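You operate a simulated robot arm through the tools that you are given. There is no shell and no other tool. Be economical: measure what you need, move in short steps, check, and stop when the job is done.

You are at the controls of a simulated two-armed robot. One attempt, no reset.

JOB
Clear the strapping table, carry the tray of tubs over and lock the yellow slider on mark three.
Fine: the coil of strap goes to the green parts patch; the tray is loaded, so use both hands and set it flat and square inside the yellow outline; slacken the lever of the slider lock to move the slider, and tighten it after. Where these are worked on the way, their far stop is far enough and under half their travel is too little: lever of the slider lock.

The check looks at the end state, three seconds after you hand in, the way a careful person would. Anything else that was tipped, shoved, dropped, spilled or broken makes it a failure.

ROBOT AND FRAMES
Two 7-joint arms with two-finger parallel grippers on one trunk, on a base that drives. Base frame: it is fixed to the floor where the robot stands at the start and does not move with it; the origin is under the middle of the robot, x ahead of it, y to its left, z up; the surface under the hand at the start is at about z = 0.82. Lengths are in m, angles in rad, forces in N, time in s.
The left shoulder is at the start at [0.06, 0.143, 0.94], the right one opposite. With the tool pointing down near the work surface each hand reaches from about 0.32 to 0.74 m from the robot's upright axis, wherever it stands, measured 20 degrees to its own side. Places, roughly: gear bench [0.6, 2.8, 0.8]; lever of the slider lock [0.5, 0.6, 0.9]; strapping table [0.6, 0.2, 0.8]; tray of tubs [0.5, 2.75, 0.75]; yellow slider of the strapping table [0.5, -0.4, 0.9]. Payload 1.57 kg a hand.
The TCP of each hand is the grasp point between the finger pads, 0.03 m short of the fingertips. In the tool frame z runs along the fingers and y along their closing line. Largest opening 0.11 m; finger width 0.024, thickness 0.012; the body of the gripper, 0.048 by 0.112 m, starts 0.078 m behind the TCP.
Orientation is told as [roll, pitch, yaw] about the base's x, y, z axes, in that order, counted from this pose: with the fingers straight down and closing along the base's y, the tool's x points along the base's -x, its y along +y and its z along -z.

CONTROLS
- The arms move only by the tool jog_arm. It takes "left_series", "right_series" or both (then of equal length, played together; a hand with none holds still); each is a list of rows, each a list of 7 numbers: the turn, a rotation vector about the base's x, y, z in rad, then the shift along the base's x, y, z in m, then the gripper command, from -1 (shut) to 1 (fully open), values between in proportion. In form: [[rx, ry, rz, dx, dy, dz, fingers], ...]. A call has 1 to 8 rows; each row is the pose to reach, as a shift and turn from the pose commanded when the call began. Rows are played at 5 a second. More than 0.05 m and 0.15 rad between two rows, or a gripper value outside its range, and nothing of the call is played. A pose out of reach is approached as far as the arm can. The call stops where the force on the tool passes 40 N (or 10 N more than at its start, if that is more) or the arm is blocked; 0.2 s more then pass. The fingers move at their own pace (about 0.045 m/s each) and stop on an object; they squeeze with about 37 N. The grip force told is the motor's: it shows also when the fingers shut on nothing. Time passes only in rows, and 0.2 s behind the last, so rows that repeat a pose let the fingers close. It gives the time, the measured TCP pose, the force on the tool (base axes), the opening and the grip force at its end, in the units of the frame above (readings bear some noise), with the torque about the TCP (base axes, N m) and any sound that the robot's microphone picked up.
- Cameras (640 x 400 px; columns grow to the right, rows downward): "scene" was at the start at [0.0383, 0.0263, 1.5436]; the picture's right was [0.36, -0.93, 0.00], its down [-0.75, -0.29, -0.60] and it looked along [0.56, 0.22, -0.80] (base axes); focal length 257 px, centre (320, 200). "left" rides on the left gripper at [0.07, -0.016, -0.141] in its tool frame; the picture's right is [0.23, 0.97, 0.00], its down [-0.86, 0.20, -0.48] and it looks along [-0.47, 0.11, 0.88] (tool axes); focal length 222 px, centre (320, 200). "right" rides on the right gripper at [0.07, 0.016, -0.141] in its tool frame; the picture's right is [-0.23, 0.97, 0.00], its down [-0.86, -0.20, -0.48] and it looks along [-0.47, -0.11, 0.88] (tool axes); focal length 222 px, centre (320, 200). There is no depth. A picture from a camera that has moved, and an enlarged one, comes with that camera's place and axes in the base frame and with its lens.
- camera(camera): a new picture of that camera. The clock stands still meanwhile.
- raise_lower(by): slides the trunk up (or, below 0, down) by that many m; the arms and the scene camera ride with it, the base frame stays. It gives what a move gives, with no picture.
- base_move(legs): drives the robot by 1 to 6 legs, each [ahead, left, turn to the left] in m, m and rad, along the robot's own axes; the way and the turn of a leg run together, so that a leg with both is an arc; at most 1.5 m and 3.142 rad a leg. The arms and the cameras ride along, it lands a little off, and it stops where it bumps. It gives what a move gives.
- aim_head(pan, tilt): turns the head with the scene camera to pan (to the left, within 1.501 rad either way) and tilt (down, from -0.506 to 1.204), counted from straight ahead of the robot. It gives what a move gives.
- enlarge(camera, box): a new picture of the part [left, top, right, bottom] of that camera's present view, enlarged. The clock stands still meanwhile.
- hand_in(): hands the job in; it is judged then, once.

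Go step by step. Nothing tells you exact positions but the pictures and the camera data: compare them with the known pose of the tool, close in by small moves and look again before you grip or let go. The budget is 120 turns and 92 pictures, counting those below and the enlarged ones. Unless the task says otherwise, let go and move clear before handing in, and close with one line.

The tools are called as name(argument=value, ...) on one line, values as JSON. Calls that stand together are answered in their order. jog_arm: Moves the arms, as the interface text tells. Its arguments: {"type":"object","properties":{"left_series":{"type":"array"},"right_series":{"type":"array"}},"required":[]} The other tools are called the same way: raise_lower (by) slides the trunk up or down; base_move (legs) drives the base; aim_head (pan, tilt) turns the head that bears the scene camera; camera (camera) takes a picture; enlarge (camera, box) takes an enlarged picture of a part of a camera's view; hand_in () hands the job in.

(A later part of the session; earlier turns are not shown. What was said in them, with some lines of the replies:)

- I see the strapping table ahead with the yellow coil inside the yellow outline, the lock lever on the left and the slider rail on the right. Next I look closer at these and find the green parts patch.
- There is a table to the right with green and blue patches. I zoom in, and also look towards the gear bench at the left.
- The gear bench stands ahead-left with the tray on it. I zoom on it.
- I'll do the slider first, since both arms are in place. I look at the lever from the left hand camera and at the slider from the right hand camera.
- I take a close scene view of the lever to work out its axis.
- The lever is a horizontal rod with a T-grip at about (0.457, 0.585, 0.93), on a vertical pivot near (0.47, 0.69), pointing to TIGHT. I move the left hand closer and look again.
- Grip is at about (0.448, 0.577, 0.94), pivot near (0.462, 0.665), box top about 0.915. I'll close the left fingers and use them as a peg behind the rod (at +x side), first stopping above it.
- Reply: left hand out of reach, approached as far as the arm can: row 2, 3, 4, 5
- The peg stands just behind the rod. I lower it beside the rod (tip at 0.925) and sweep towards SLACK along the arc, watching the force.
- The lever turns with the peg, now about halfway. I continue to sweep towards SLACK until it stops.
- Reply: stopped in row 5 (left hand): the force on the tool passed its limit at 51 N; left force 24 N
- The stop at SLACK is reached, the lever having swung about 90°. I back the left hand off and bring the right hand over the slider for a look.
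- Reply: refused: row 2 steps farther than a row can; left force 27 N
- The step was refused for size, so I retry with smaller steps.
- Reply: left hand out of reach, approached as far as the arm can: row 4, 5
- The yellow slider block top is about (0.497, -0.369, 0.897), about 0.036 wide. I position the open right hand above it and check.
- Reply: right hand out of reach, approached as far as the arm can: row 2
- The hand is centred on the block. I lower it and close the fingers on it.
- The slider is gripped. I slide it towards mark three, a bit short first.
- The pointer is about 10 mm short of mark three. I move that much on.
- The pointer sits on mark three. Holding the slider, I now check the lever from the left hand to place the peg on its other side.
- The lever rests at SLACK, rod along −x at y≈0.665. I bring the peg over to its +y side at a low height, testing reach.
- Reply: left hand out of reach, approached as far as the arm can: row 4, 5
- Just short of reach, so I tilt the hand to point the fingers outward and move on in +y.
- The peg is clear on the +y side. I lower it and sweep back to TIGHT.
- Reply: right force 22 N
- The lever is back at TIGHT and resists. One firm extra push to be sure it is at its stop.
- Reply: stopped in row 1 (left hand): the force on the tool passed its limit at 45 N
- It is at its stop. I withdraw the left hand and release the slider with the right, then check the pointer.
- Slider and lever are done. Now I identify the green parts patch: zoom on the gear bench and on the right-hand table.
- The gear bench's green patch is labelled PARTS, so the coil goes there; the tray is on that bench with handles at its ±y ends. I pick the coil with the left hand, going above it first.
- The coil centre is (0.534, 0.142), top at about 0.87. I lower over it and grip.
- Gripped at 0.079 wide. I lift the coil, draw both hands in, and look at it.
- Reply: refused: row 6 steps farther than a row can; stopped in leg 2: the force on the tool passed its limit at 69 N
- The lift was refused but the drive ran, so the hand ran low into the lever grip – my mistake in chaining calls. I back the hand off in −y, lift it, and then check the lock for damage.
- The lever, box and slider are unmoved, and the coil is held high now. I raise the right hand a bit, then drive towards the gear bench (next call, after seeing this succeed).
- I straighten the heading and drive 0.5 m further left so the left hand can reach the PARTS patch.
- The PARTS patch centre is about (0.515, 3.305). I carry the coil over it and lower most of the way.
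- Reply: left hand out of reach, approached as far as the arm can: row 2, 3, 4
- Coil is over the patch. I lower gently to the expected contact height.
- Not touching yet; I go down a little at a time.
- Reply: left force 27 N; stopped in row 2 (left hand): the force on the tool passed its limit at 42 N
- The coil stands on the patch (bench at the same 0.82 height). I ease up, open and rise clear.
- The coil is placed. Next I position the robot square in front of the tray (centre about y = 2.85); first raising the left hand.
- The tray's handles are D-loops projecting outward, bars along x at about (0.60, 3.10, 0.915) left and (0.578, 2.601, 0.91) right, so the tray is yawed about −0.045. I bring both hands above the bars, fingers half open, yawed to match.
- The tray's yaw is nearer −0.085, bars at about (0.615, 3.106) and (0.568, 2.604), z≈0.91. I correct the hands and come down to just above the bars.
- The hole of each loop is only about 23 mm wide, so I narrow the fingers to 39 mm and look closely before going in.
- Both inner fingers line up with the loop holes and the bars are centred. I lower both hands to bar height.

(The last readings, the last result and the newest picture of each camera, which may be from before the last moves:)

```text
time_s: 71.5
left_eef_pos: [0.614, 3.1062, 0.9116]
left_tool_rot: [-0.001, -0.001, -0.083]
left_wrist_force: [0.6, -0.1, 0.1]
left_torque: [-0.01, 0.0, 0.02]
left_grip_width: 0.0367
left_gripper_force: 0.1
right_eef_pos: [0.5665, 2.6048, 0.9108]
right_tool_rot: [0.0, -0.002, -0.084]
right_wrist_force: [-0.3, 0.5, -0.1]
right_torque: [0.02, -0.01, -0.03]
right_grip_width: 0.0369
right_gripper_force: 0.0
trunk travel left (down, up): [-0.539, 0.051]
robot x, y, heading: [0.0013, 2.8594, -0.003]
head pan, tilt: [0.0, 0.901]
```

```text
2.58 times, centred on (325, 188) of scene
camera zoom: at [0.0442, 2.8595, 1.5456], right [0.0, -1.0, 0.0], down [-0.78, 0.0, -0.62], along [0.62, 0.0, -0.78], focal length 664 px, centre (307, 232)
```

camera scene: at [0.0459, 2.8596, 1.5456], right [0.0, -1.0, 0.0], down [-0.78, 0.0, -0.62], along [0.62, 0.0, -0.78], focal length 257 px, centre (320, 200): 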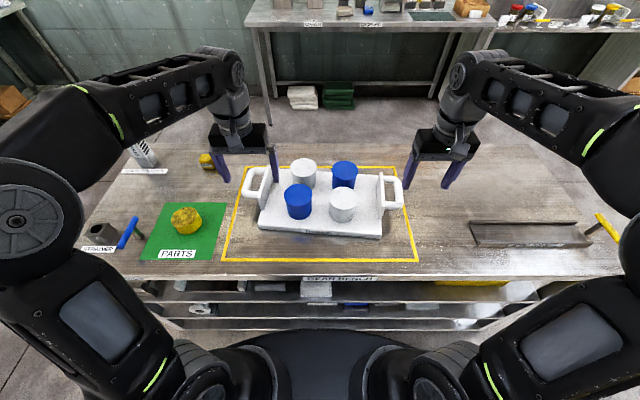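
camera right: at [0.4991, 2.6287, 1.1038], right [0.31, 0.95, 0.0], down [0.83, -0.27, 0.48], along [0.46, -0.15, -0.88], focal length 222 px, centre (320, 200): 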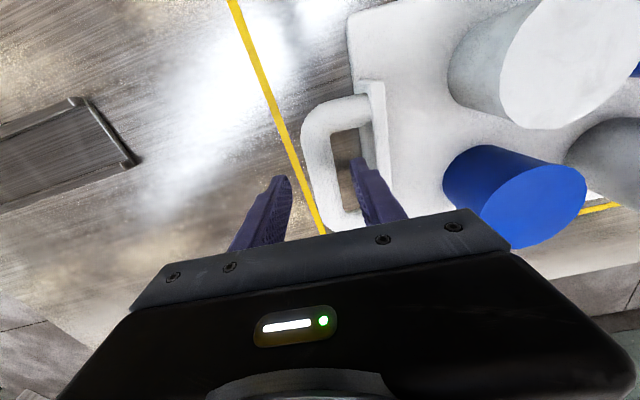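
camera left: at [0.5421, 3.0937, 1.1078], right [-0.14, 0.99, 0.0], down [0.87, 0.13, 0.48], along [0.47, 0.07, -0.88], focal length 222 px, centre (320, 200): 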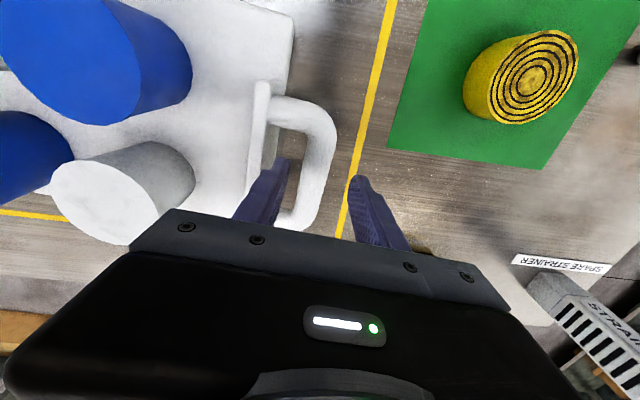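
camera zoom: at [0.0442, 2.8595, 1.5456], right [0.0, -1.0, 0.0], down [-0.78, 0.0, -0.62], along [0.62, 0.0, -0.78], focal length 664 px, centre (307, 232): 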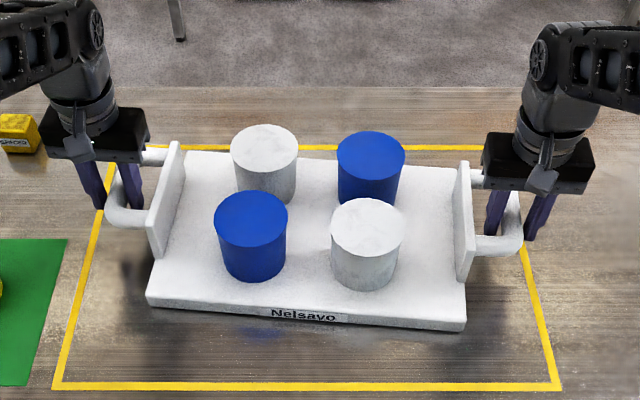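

Both hands straddle the bars without touching. I close the grippers.

jog_arm(left_series=[[0, 0, 0, 0, 0, 0, -0.6], [0, 0, 0, 0, 0, 0, -1], [0, 0, 0, 0, 0, 0, -1], [0, 0, 0, 0, 0, 0, -1]], right_series=[[0, 0, 0, 0, 0, 0, -0.6], [0, 0, 0, 0, 0, 0, -1], [0, 0, 0, 0, 0, 0, -1], [0, 0, 0, 0, 0, 0, -1]])

```text
time_s: 72.5
left_eef_pos: [0.6141, 3.1029, 0.911]
left_tool_rot: [-0.004, 0.0, -0.087]
left_wrist_force: [-5.1, -21.2, -0.3]
left_torque: [0.03, -0.04, -0.53]
left_grip_width: 0.0258
left_gripper_force: 37.1
right_eef_pos: [0.5669, 2.6067, 0.911]
right_tool_rot: [0.002, -0.002, -0.086]
right_wrist_force: [3.7, 14.9, 0.8]
right_torque: [0.25, 0.21, -0.72]
right_grip_width: 0.0254
right_gripper_force: 37.0
trunk travel left (down, up): [-0.539, 0.051]
robot x, y, heading: [-0.0018, 2.8599, 0.002]
head pan, tilt: [0.0, 0.901]
```

Both bars are held at 25.5 mm. I relieve the side force slightly and lift a little to test.

jog_arm(left_series=[[0, 0, 0, 0, -0.002, 0, -1], [0, 0, 0, 0, -0.002, 0.006, -1], [0, 0, 0, 0, -0.002, 0.014, -1], [0, 0, 0, 0, -0.002, 0.022, -1], [0, 0, 0, 0, -0.002, 0.03, -1], [0, 0, 0, 0, -0.002, 0.03, -1]], right_series=[[0, 0, 0, 0, 0.002, 0, -1], [0, 0, 0, 0, 0.002, 0.006, -1], [0, 0, 0, 0, 0.002, 0.014, -1], [0, 0, 0, 0, 0.002, 0.022, -1], [0, 0, 0, 0, 0.002, 0.03, -1], [0, 0, 0, 0, 0.002, 0.03, -1]])

enlarge(camera="scene", box=[225, 110, 425, 265])

```text
time_s: 73.9
left_eef_pos: [0.6153, 3.1023, 0.9403]
left_tool_rot: [0.0, 0.003, -0.086]
left_wrist_force: [-4.4, -14.6, -10.8]
left_torque: [0.1, 0.55, -0.6]
left_grip_width: 0.0257
left_gripper_force: 37.3
right_eef_pos: [0.5682, 2.6071, 0.9408]
right_tool_rot: [-0.001, -0.002, -0.082]
right_wrist_force: [3.2, 14.8, -11.1]
right_torque: [0.05, -0.23, -0.75]
right_grip_width: 0.0257
right_gripper_force: 37.0
trunk travel left (down, up): [-0.539, 0.051]
robot x, y, heading: [0.0005, 2.8621, -0.004]
head pan, tilt: [0.0, 0.901]
```

```text
2.58 times, centred on (325, 188) of scene
camera zoom: at [0.0465, 2.8595, 1.5455], right [0.0, -1.0, 0.0], down [-0.78, 0.0, -0.62], along [0.62, 0.0, -0.78], focal length 664 px, centre (307, 232)
```

zoom: 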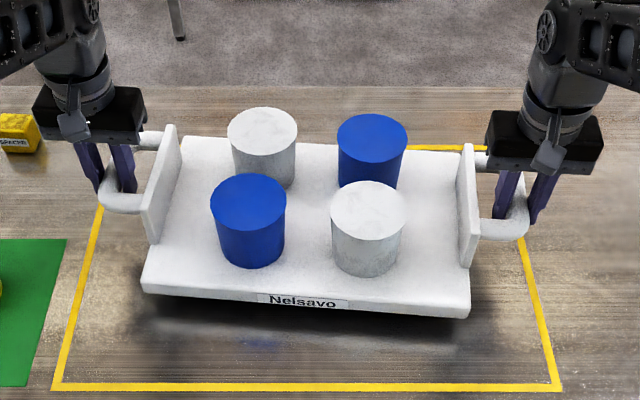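

The tray lifts level, 11 N per hand. I raise it, square its yaw, and draw it in towards the robot.

jog_arm(left_series=[[0, 0, 0, 0, 0, 0.015, -1], [0, 0, 0, 0, 0, 0.03, -1], [0, 0, 0.017, -0.014, 0, 0.045, -1], [0, 0, 0.034, -0.028, 0.001, 0.06, -1], [0, 0, 0.051, -0.043, 0.001, 0.07, -1], [0, 0, 0.068, -0.057, 0.002, 0.08, -1], [0, 0, 0.085, -0.071, 0.002, 0.08, -1], [0, 0, 0.085, -0.081, 0.002, 0.08, -1]], right_series=[[0, 0, 0, 0, 0, 0.015, -1], [0, 0, 0, 0, 0, 0.03, -1], [0, 0, 0.017, -0.006, 0, 0.045, -1], [0, 0, 0.034, -0.012, -0.001, 0.06, -1], [0, 0, 0.051, -0.017, -0.001, 0.07, -1], [0, 0, 0.068, -0.023, -0.002, 0.08, -1], [0, 0, 0.085, -0.029, -0.002, 0.08, -1], [0, 0, 0.085, -0.039, -0.002, 0.08, -1]])

camera(camera="scene")

```text
time_s: 75.7
left_eef_pos: [0.5345, 3.1045, 1.0215]
left_tool_rot: [-0.004, 0.0, 0.0]
left_wrist_force: [-2.7, -21.4, -10.7]
left_torque: [-0.26, 0.02, -0.8]
left_grip_width: 0.0257
left_gripper_force: 37.0
right_eef_pos: [0.5286, 2.6055, 1.0212]
right_tool_rot: [0.004, -0.003, 0.002]
right_wrist_force: [2.0, 21.5, -11.3]
right_torque: [0.15, 0.33, -0.75]
right_grip_width: 0.0253
right_gripper_force: 37.1
trunk travel left (down, up): [-0.539, 0.051]
robot x, y, heading: [0.0013, 2.8606, 0.005]
head pan, tilt: [0.0, 0.901]
```

```text
26 pictures are left
camera scene: at [0.0453, 2.8595, 1.5456], right [0.0, -1.0, 0.0], down [-0.78, 0.0, -0.62], along [0.62, 0.0, -0.78], focal length 257 px, centre (320, 200)
```

scene: 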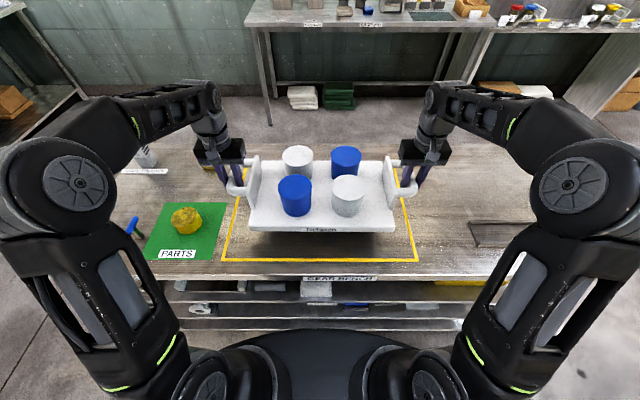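

The tray is level and square. I relieve the pull, draw it further in and raise it to clear the lever on the way.

jog_arm(left_series=[[0, 0, 0, -0.01, -0.002, 0, -1], [0, 0, 0, -0.025, -0.002, 0.01, -1], [0, 0, 0, -0.04, -0.002, 0.02, -1], [0, 0, 0, -0.055, -0.002, 0.03, -1], [0, 0, 0, -0.07, -0.002, 0.04, -1], [0, 0, 0, -0.08, -0.002, 0.045, -1]], right_series=[[0, 0, 0, -0.01, 0.002, 0, -1], [0, 0, 0, -0.025, 0.002, 0.01, -1], [0, 0, 0, -0.04, 0.002, 0.02, -1], [0, 0, 0, -0.055, 0.002, 0.03, -1], [0, 0, 0, -0.07, 0.002, 0.04, -1], [0, 0, 0, -0.08, 0.002, 0.045, -1]])

raise_lower(by=0.045)

camera(camera="scene")

```text
time_s: 77.1
left_eef_pos: [0.4517, 3.1032, 1.0653]
left_tool_rot: [0.001, 0.001, 0.003]
left_wrist_force: [-3.9, 2.5, -10.1]
left_torque: [-0.2, 0.09, -0.89]
left_grip_width: 0.026
left_gripper_force: 36.8
right_eef_pos: [0.4483, 2.6056, 1.0676]
right_tool_rot: [-0.002, -0.002, 0.001]
right_wrist_force: [2.6, -0.7, -11.3]
right_torque: [-0.09, 0.26, -0.8]
right_grip_width: 0.0255
right_gripper_force: 37.0
trunk travel left (down, up): [-0.539, 0.051]
robot x, y, heading: [-0.0032, 2.8618, -0.002]
head pan, tilt: [0.0, 0.901]
```

```text
time_s: 78.0
left_eef_pos: [0.454, 3.1041, 1.111]
left_tool_rot: [0.002, 0.001, 0.001]
left_wrist_force: [-3.2, 9.9, -11.3]
left_torque: [0.12, 0.25, -0.73]
left_grip_width: 0.0258
left_gripper_force: 37.1
right_eef_pos: [0.4497, 2.6065, 1.1119]
right_tool_rot: [-0.001, -0.001, -0.001]
right_wrist_force: [2.7, -9.8, -11.6]
right_torque: [0.03, 0.12, -0.75]
right_grip_width: 0.0256
right_gripper_force: 36.9
trunk travel left (down, up): [-0.584, 0.006]
robot x, y, heading: [-0.0013, 2.8634, -0.0]
head pan, tilt: [0.0, 0.901]
```

```text
25 pictures are left
camera scene: at [0.046, 2.8595, 1.5905], right [0.0, -1.0, 0.0], down [-0.78, 0.0, -0.62], along [0.62, 0.0, -0.78], focal length 257 px, centre (320, 200)
```

scene: 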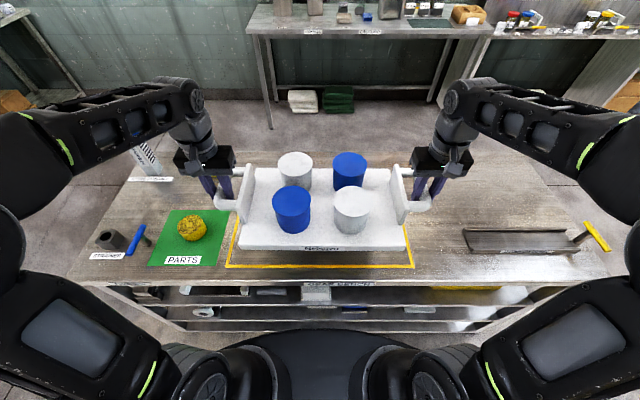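

The tray is high and level. I back off a little and drive right in stages, checking the pose.

base_move(legs=[[-0.1, 0, 0], [0, -1.3, 0]])

```text
time_s: 85.2
left_eef_pos: [0.3419, 1.7866, 1.1119]
left_tool_rot: [0.0, 0.001, -0.033]
left_wrist_force: [-2.4, 22.2, -10.7]
left_torque: [0.16, 0.25, -0.71]
left_grip_width: 0.0255
left_gripper_force: 36.6
right_eef_pos: [0.3217, 1.2896, 1.1107]
right_tool_rot: [-0.002, -0.003, -0.032]
right_wrist_force: [2.8, -23.6, -11.1]
right_torque: [-0.05, 0.13, -0.74]
right_grip_width: 0.026
right_gripper_force: 36.9
trunk travel left (down, up): [-0.584, 0.006]
robot x, y, heading: [-0.1202, 1.5629, -0.033]
head pan, tilt: [0.0, 0.901]
```

Heading drifted by −0.033; I correct it, relieve the squeeze, and drive the rest.

jog_arm(left_series=[[0, 0, 0, 0, 0.002, 0, -1], [0, 0, 0, 0, 0.002, 0, -1]], right_series=[[0, 0, 0, 0, -0.001, 0, -1], [0, 0, 0, 0, -0.001, 0, -1]])

base_move(legs=[[0, 0, 0.033], [0, -1.0, 0]])

```text
time_s: 85.8
left_eef_pos: [0.3418, 1.7896, 1.1103]
left_tool_rot: [0.001, 0.002, -0.038]
left_wrist_force: [-3.7, -14.9, -10.7]
left_torque: [-0.16, -0.07, -0.33]
left_grip_width: 0.026
left_gripper_force: 36.6
right_eef_pos: [0.3211, 1.2904, 1.1112]
right_tool_rot: [0.0, -0.002, -0.031]
right_wrist_force: [2.7, 15.0, -10.9]
right_torque: [0.15, 0.44, -0.93]
right_grip_width: 0.0257
right_gripper_force: 37.2
trunk travel left (down, up): [-0.584, 0.006]
robot x, y, heading: [-0.1218, 1.558, -0.03]
head pan, tilt: [0.0, 0.901]
```

```text
time_s: 91.4
left_eef_pos: [0.3327, 0.8007, 1.1107]
left_tool_rot: [-0.001, 0.001, -0.008]
left_wrist_force: [-3.5, -27.6, -10.5]
left_torque: [-0.12, 0.16, -0.63]
left_grip_width: 0.026
left_gripper_force: 36.8
right_eef_pos: [0.3255, 0.3027, 1.1115]
right_tool_rot: [0.004, -0.001, -0.006]
right_wrist_force: [2.7, 28.1, -10.2]
right_torque: [0.17, 0.18, -0.7]
right_grip_width: 0.0259
right_gripper_force: 37.1
trunk travel left (down, up): [-0.584, 0.006]
robot x, y, heading: [-0.1238, 0.5613, -0.005]
head pan, tilt: [0.0, 0.901]
```

I relieve the pull, then drive the last stretch in front of the strapping table.

jog_arm(left_series=[[0, 0, 0, 0, -0.001, 0, -1], [0, 0, 0, 0, -0.001, 0, -1]], right_series=[[0, 0, 0, 0, 0.001, 0, -1], [0, 0, 0, 0, 0.001, 0, -1]])

base_move(legs=[[0, 0, 0.006], [0, -0.385, 0]])

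camera(camera="scene")

```text
time_s: 92.0
left_eef_pos: [0.332, 0.8007, 1.1108]
left_tool_rot: [-0.001, 0.001, -0.007]
left_wrist_force: [-1.5, 6.3, -11.1]
left_torque: [0.01, -0.18, -0.77]
left_grip_width: 0.0257
left_gripper_force: 36.6
right_eef_pos: [0.3253, 0.3035, 1.1115]
right_tool_rot: [0.0, -0.001, -0.009]
right_wrist_force: [2.6, -6.2, -10.3]
right_torque: [-0.17, 0.52, -0.34]
right_grip_width: 0.0254
right_gripper_force: 36.8
trunk travel left (down, up): [-0.584, 0.006]
robot x, y, heading: [-0.1182, 0.5631, -0.009]
head pan, tilt: [0.0, 0.901]
```

```text
time_s: 94.7
left_eef_pos: [0.3307, 0.419, 1.1109]
left_tool_rot: [0.0, 0.002, -0.005]
left_wrist_force: [-2.0, 20.7, -10.6]
left_torque: [0.2, 0.41, -0.5]
left_grip_width: 0.0258
left_gripper_force: 36.4
right_eef_pos: [0.3249, -0.0785, 1.1117]
right_tool_rot: [0.002, 0.0, -0.006]
right_wrist_force: [2.7, -20.5, -10.1]
right_torque: [0.06, -0.07, -0.61]
right_grip_width: 0.0257
right_gripper_force: 36.7
trunk travel left (down, up): [-0.584, 0.006]
robot x, y, heading: [-0.122, 0.1781, -0.007]
head pan, tilt: [0.0, 0.901]
```

```text
24 pictures are left
camera scene: at [-0.0773, 0.1766, 1.5905], right [0.0, -1.0, 0.0], down [-0.78, 0.0, -0.62], along [0.62, 0.0, -0.78], focal length 257 px, centre (320, 200)
```

scene: 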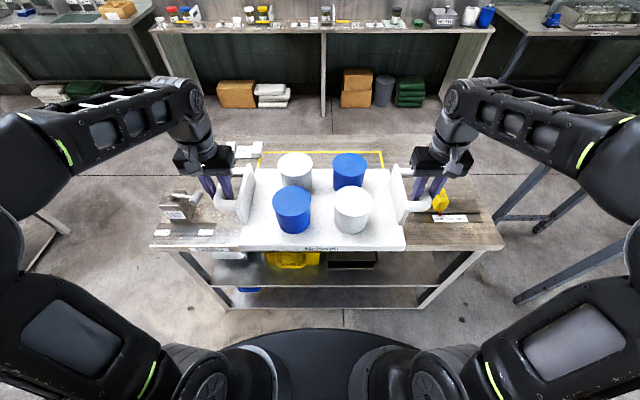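

The outline's centre is at y≈0.167, and the tray is aligned with it. I drive ahead to the working distance.

base_move(legs=[[0, 0, 0.007], [0.125, 0, 0]])

camera(camera="scene")

```text
time_s: 96.3
left_eef_pos: [0.4561, 0.422, 1.1113]
left_tool_rot: [0.0, 0.004, 0.003]
left_wrist_force: [-2.2, 0.6, -11.5]
left_torque: [-0.03, 0.29, -0.63]
left_grip_width: 0.0257
left_gripper_force: 36.8
right_eef_pos: [0.4522, -0.075, 1.1104]
right_tool_rot: [0.003, 0.0, 0.001]
right_wrist_force: [3.1, -1.2, -11.3]
right_torque: [0.04, 0.1, -0.56]
right_grip_width: 0.0257
right_gripper_force: 37.2
trunk travel left (down, up): [-0.584, 0.006]
robot x, y, heading: [0.0018, 0.1777, 0.004]
head pan, tilt: [0.0, 0.901]
```

```text
23 pictures are left
camera scene: at [0.0499, 0.178, 1.5905], right [0.0, -1.0, 0.0], down [-0.79, 0.0, -0.62], along [0.62, 0.0, -0.79], focal length 257 px, centre (320, 200)
```

scene: 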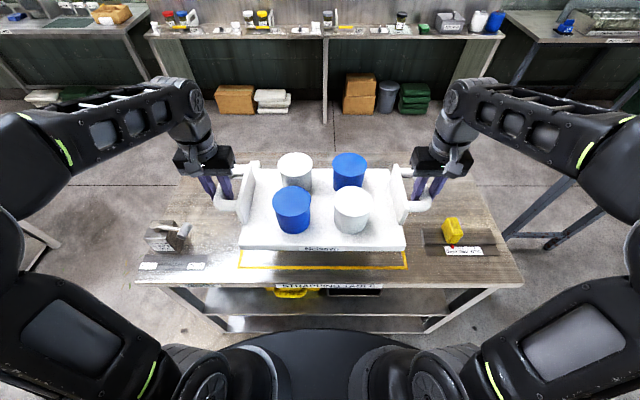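

Outline spans x 0.382–0.815, y −0.095–0.435. I extend the tray to x≈0.58 with a slight yaw fix and lower to about 3 cm above the table.

jog_arm(left_series=[[0, 0, 0.003, 0.01, 0, -0.02, -1], [0, 0, 0.006, 0.025, 0, -0.045, -1], [0, 0, 0.009, 0.043, 0, -0.07, -1], [0, 0, 0.012, 0.061, 0, -0.095, -1], [0, 0, 0.012, 0.08, 0, -0.115, -1], [0, 0, 0.012, 0.098, 0, -0.135, -1], [0, 0, 0.012, 0.115, 0, -0.155, -1], [0, 0, 0.012, 0.122, 0, -0.17, -1]], right_series=[[0, 0, 0.003, 0.011, 0, -0.02, -1], [0, 0, 0.006, 0.028, 0, -0.045, -1], [0, 0, 0.009, 0.047, 0, -0.07, -1], [0, 0, 0.012, 0.067, 0, -0.095, -1], [0, 0, 0.012, 0.086, 0, -0.115, -1], [0, 0, 0.012, 0.104, 0, -0.135, -1], [0, 0, 0.012, 0.121, 0, -0.155, -1], [0, 0, 0.012, 0.128, 0, -0.17, -1]])

enlarge(camera="scene", box=[210, 120, 430, 290])

```text
time_s: 98.1
left_eef_pos: [0.5779, 0.4232, 0.9384]
left_tool_rot: [-0.002, 0.003, 0.011]
left_wrist_force: [-2.5, -12.6, -8.7]
left_torque: [-0.14, 0.5, -0.75]
left_grip_width: 0.0255
left_gripper_force: 37.2
right_eef_pos: [0.5808, -0.0751, 0.9388]
right_tool_rot: [0.003, -0.001, 0.015]
right_wrist_force: [3.4, 12.4, -11.9]
right_torque: [-0.11, -0.1, -0.74]
right_grip_width: 0.0256
right_gripper_force: 37.5
trunk travel left (down, up): [-0.584, 0.006]
robot x, y, heading: [0.0045, 0.1794, 0.001]
head pan, tilt: [0.0, 0.901]
```

```text
2.35 times, centred on (320, 205) of scene
camera zoom: at [0.0492, 0.178, 1.5905], right [0.0, -1.0, 0.0], down [-0.78, 0.0, -0.62], along [0.62, 0.0, -0.78], focal length 605 px, centre (320, 188)
```

zoom: 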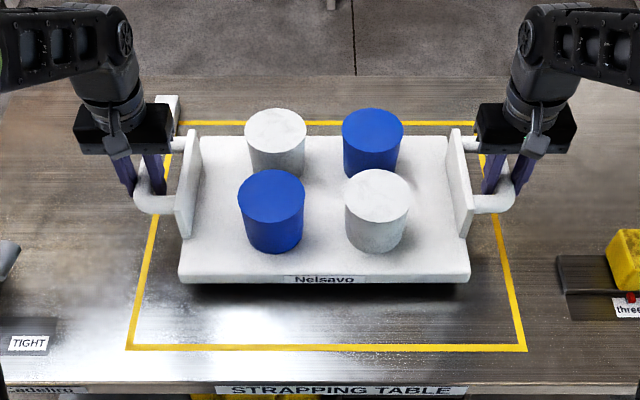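

The tray is square and centred inside the outline. I lower it gently to contact.

jog_arm(left_series=[[0, 0, 0, 0, 0, -0.008, -1], [0, 0, 0, 0, 0, -0.016, -1], [0, 0, 0, 0, 0, -0.022, -1], [0, 0, 0, 0, 0, -0.022, -1]], right_series=[[0, 0, 0, 0, 0, -0.008, -1], [0, 0, 0, 0, 0, -0.016, -1], [0, 0, 0, 0, 0, -0.022, -1], [0, 0, 0, 0, 0, -0.022, -1]])

jog_arm(left_series=[[0, 0, 0, 0, 0, -0.003, -1], [0, 0, 0, 0, 0, -0.006, -1], [0, 0, 0, 0, 0, -0.006, -1]], right_series=[[0, 0, 0, 0, 0, -0.003, -1], [0, 0, 0, 0, 0, -0.006, -1], [0, 0, 0, 0, 0, -0.006, -1]])

```text
time_s: 99.1
left_eef_pos: [0.5776, 0.422, 0.9187]
left_tool_rot: [0.0, 0.001, 0.012]
left_wrist_force: [-1.7, -9.4, -11.6]
left_torque: [-0.01, 0.33, -0.53]
left_grip_width: 0.0261
left_gripper_force: 36.8
right_eef_pos: [0.5797, -0.076, 0.9181]
right_tool_rot: [0.001, 0.001, 0.012]
right_wrist_force: [1.1, 9.8, -10.2]
right_torque: [0.07, -0.01, -0.33]
right_grip_width: 0.0258
right_gripper_force: 36.9
trunk travel left (down, up): [-0.584, 0.006]
robot x, y, heading: [0.0016, 0.1791, 0.005]
head pan, tilt: [0.0, 0.901]
```

```text
time_s: 99.9
left_eef_pos: [0.5771, 0.4225, 0.9126]
left_tool_rot: [-0.002, 0.0, 0.012]
left_wrist_force: [-3.4, -4.6, 0.3]
left_torque: [-0.13, -0.4, -0.81]
left_grip_width: 0.0256
left_gripper_force: 36.5
right_eef_pos: [0.5791, -0.0752, 0.9133]
right_tool_rot: [0.002, -0.003, 0.013]
right_wrist_force: [3.3, 5.9, -10.7]
right_torque: [-0.06, -0.9, -0.69]
right_grip_width: 0.0256
right_gripper_force: 37.2
trunk travel left (down, up): [-0.584, 0.006]
robot x, y, heading: [-0.0008, 0.1779, 0.0]
head pan, tilt: [0.0, 0.901]
```

The left side touches; I lower the right a bit more.

jog_arm(left_series=[[0, 0, 0, 0, 0, 0, -1], [0, 0, 0, 0, 0, -0.001, -1], [0, 0, 0, 0, 0, -0.001, -1]], right_series=[[0, 0, 0, 0, 0, -0.0015, -1], [0, 0, 0, 0, 0, -0.003, -1], [0, 0, 0, 0, 0, -0.003, -1]])

```text
time_s: 100.7
left_eef_pos: [0.5779, 0.4224, 0.9116]
left_tool_rot: [0.0, 0.0, 0.014]
left_wrist_force: [-0.5, -1.8, 0.4]
left_torque: [-0.11, -1.02, -0.59]
left_grip_width: 0.0255
left_gripper_force: 37.1
right_eef_pos: [0.5789, -0.0754, 0.9109]
right_tool_rot: [-0.001, -0.005, 0.013]
right_wrist_force: [1.8, 2.4, -2.0]
right_torque: [-0.06, -1.0, -0.5]
right_grip_width: 0.0255
right_gripper_force: 37.7
trunk travel left (down, up): [-0.584, 0.006]
robot x, y, heading: [0.0005, 0.1802, -0.0]
head pan, tilt: [0.0, 0.901]
```

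Nearly unloaded; a torque about y suggests one edge lands first, so I lower 2 mm more.

jog_arm(left_series=[[0, 0, 0, 0, 0, -0.001, -1], [0, 0, 0, 0, 0, -0.002, -1], [0, 0, 0, 0, 0, -0.002, -1]], right_series=[[0, 0, 0, 0, 0, -0.001, -1], [0, 0, 0, 0, 0, -0.002, -1], [0, 0, 0, 0, 0, -0.002, -1]])

enlarge(camera="scene", box=[210, 120, 430, 290])

```text
time_s: 101.5
left_eef_pos: [0.5744, 0.4229, 0.9124]
left_tool_rot: [-0.001, -0.002, 0.013]
left_wrist_force: [8.4, -0.6, 11.2]
left_torque: [0.03, 0.76, -0.29]
left_grip_width: 0.0258
left_gripper_force: 36.6
right_eef_pos: [0.5786, -0.0752, 0.9113]
right_tool_rot: [0.0, -0.005, 0.011]
right_wrist_force: [1.2, 0.2, 21.9]
right_torque: [0.05, 0.85, -0.29]
right_grip_width: 0.0255
right_gripper_force: 36.9
trunk travel left (down, up): [-0.584, 0.006]
robot x, y, heading: [0.0001, 0.1839, 0.001]
head pan, tilt: [0.0, 0.901]
```

```text
2.35 times, centred on (320, 205) of scene
camera zoom: at [0.0449, 0.1784, 1.5911], right [0.0, -1.0, 0.0], down [-0.78, 0.0, -0.62], along [0.62, 0.0, -0.78], focal length 605 px, centre (320, 188)
```

zoom: 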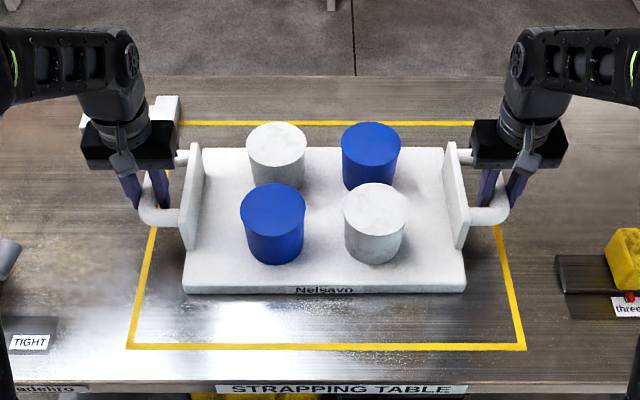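

The tray stands flat on the table, inside the outline. I ease the pressure, open to 37 mm, and rise straight out.

jog_arm(left_series=[[0, 0, 0, 0, 0, 0.001, -1], [0, 0, 0, 0, 0, 0.001, -0.33], [0, 0, 0, 0, 0, 0.001, -0.33], [0, 0, 0, 0, 0, 0.001, -0.33]], right_series=[[0, 0, 0, 0, 0, 0.001, -1], [0, 0, 0, 0, 0, 0.001, -0.33], [0, 0, 0, 0, 0, 0.001, -0.33], [0, 0, 0, 0, 0, 0.001, -0.33]])

enlarge(camera="left", box=[240, 80, 400, 240])

enlarge(camera="right", box=[240, 80, 400, 240])

```text
time_s: 102.5
left_eef_pos: [0.5743, 0.4227, 0.9107]
left_tool_rot: [-0.001, 0.002, 0.013]
left_wrist_force: [-0.1, 0.9, -0.4]
left_torque: [0.01, -0.02, -0.02]
left_grip_width: 0.0368
left_gripper_force: 0.0
right_eef_pos: [0.5788, -0.076, 0.9093]
right_tool_rot: [0.003, -0.004, 0.012]
right_wrist_force: [0.1, 0.3, -0.3]
right_torque: [0.0, 0.02, 0.02]
right_grip_width: 0.0368
right_gripper_force: 0.0
trunk travel left (down, up): [-0.584, 0.006]
robot x, y, heading: [0.0008, 0.1752, -0.002]
head pan, tilt: [0.0, 0.901]
```

```text
2.50 times, centred on (320, 160) of left
camera zoom: at [0.5051, 0.4041, 1.0531], right [-0.24, 0.97, 0.0], down [0.85, 0.21, 0.48], along [0.46, 0.11, -0.88], focal length 555 px, centre (320, 300)
```

zoom: 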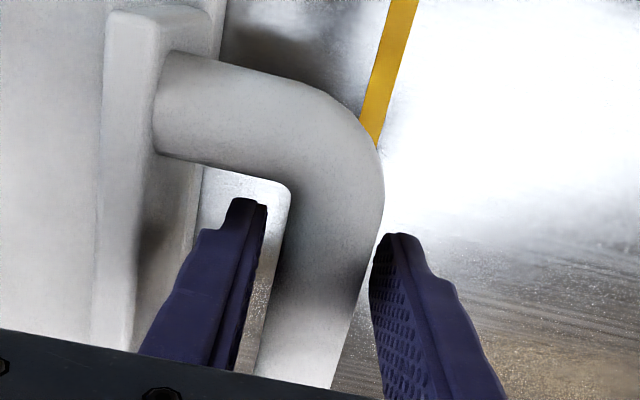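

```text
2.50 times, centred on (320, 160) of right
camera zoom: at [0.5085, -0.059, 1.0514], right [0.22, 0.98, 0.0], down [0.86, -0.19, 0.48], along [0.47, -0.1, -0.88], focal length 555 px, centre (320, 300)
```

zoom: 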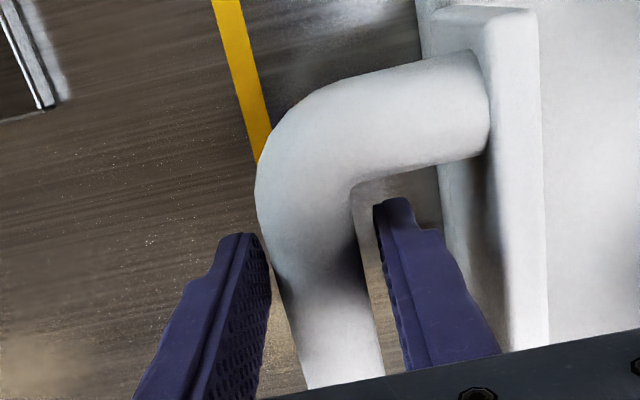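

Both bars are free with clearance on each side. I rise straight up and then draw back.

jog_arm(left_series=[[0, 0, 0, 0, 0, 0.015, -0.33], [0, 0, 0, 0, 0, 0.035, -0.33], [0, 0, 0, 0, 0, 0.06, -0.33], [0, 0, 0, 0, 0, 0.1, -0.33], [0, 0, 0, -0.02, 0, 0.14, -0.33], [0, 0, 0, -0.05, 0, 0.17, -0.33], [0, 0, 0, -0.09, 0, 0.19, -0.33]], right_series=[[0, 0, 0, 0, 0, 0.015, -0.33], [0, 0, 0, 0, 0, 0.035, -0.33], [0, 0, 0, 0, 0, 0.06, -0.33], [0, 0, 0, 0, 0, 0.1, -0.33], [0, 0, 0, -0.02, 0, 0.14, -0.33], [0, 0, 0, -0.05, 0, 0.17, -0.33], [0, 0, 0, -0.09, 0, 0.19, -0.33]])

base_move(legs=[[-0.2, 0, 0]])

camera(camera="scene")

```text
time_s: 104.1
left_eef_pos: [0.4835, 0.4215, 1.1032]
left_tool_rot: [0.0, -0.002, 0.012]
left_wrist_force: [-0.8, 0.0, 1.0]
left_torque: [-0.01, -0.04, 0.01]
left_grip_width: 0.0373
left_gripper_force: 0.1
right_eef_pos: [0.4848, -0.0766, 1.104]
right_tool_rot: [0.001, -0.007, 0.013]
right_wrist_force: [0.0, -0.1, 0.4]
right_torque: [0.02, -0.04, -0.01]
right_grip_width: 0.0372
right_gripper_force: 0.1
trunk travel left (down, up): [-0.584, 0.006]
robot x, y, heading: [-0.003, 0.1795, 0.002]
head pan, tilt: [0.0, 0.901]
```

```text
time_s: 105.7
left_eef_pos: [0.2892, 0.4214, 1.1025]
left_tool_rot: [0.001, -0.001, 0.013]
left_wrist_force: [0.1, 0.2, 1.2]
left_torque: [0.0, -0.02, 0.01]
left_grip_width: 0.0371
left_gripper_force: 0.0
right_eef_pos: [0.2908, -0.0755, 1.1027]
right_tool_rot: [0.001, -0.004, 0.013]
right_wrist_force: [-0.7, 0.8, 0.2]
right_torque: [-0.03, -0.02, 0.03]
right_grip_width: 0.037
right_gripper_force: 0.0
trunk travel left (down, up): [-0.584, 0.006]
robot x, y, heading: [-0.1961, 0.1776, 0.003]
head pan, tilt: [0.0, 0.901]
```

```text
18 pictures are left
camera scene: at [-0.1515, 0.1779, 1.5907], right [0.0, -1.0, 0.0], down [-0.78, 0.0, -0.62], along [0.62, 0.0, -0.78], focal length 257 px, centre (320, 200)
```

scene: 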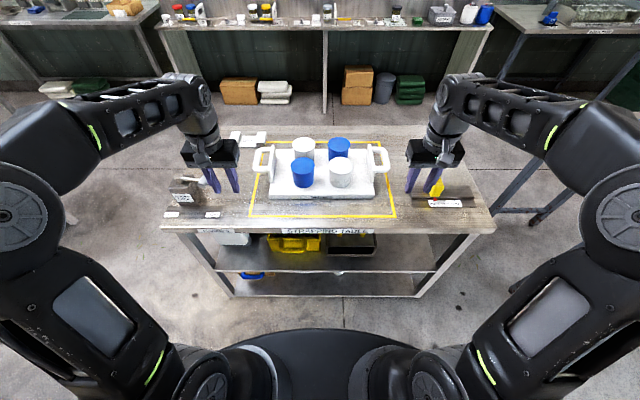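

Everything stands well; I check the tray, slider pointer and lever once more close up.

enlarge(camera="scene", box=[230, 125, 410, 230])

enlarge(camera="scene", box=[410, 170, 480, 215])

enlarge(camera="scene", box=[155, 150, 265, 225])

```text
3.56 times, centred on (320, 178) of scene
camera zoom: at [-0.1515, 0.1779, 1.5907], right [0.0, -1.0, 0.0], down [-0.78, 0.0, -0.62], along [0.62, 0.0, -0.78], focal length 915 px, centre (320, 280)
```

zoom: 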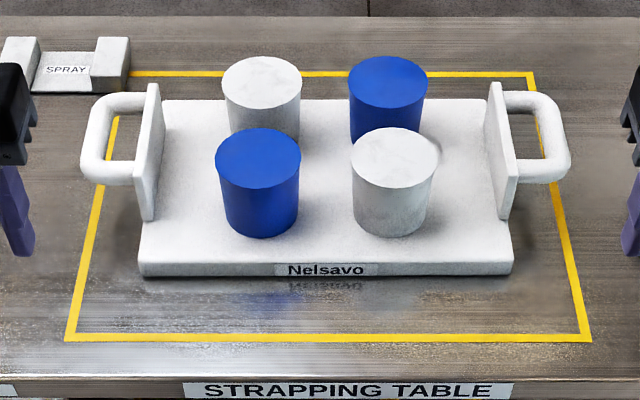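

```text
8.89 times, centred on (445, 192) of scene
camera zoom: at [-0.1515, 0.1779, 1.5907], right [0.0, -1.0, 0.0], down [-0.78, 0.0, -0.62], along [0.62, 0.0, -0.78], focal length 2287 px, centre (-791, 267)
```

zoom: 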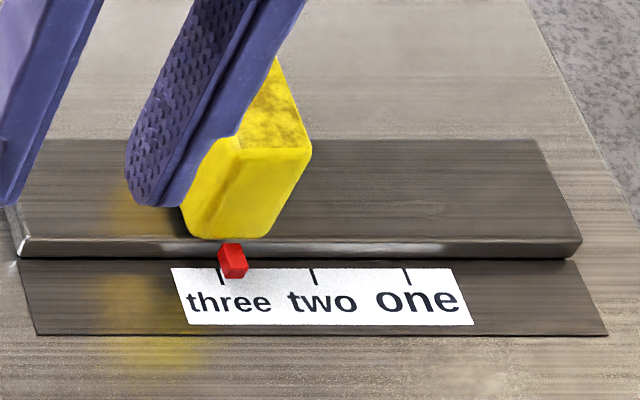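

```text
5.33 times, centred on (210, 188) of scene
camera zoom: at [-0.1515, 0.1779, 1.5907], right [0.0, -1.0, 0.0], down [-0.78, 0.0, -0.62], along [0.62, 0.0, -0.78], focal length 1372 px, centre (907, 267)
```

zoom: 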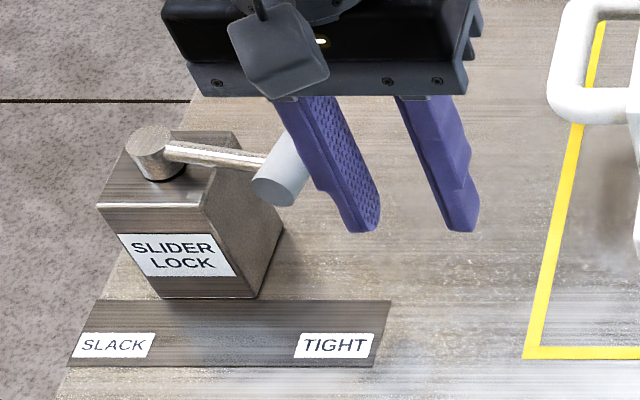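

The tray is flat and square inside the outline with all tubs upright. The pointer is on mark three, the lever is at TIGHT, the coil is on the PARTS patch, and the hands are clear. I hand in.

hand_in()

```text
The job is handed in.
```

I've handed the job in: the coil is on the green PARTS patch on the gear bench, and the tray sits flat and square inside the yellow outline with all four tubs upright. The slider is on mark three to within about 1 mm, and its lock lever is back at its TIGHT stop. On the way, I drove off with the coil still at table height and the hand bumped the lever grip (about 69 N). In the pictures afterwards, the lever, lock box and slider had not moved.
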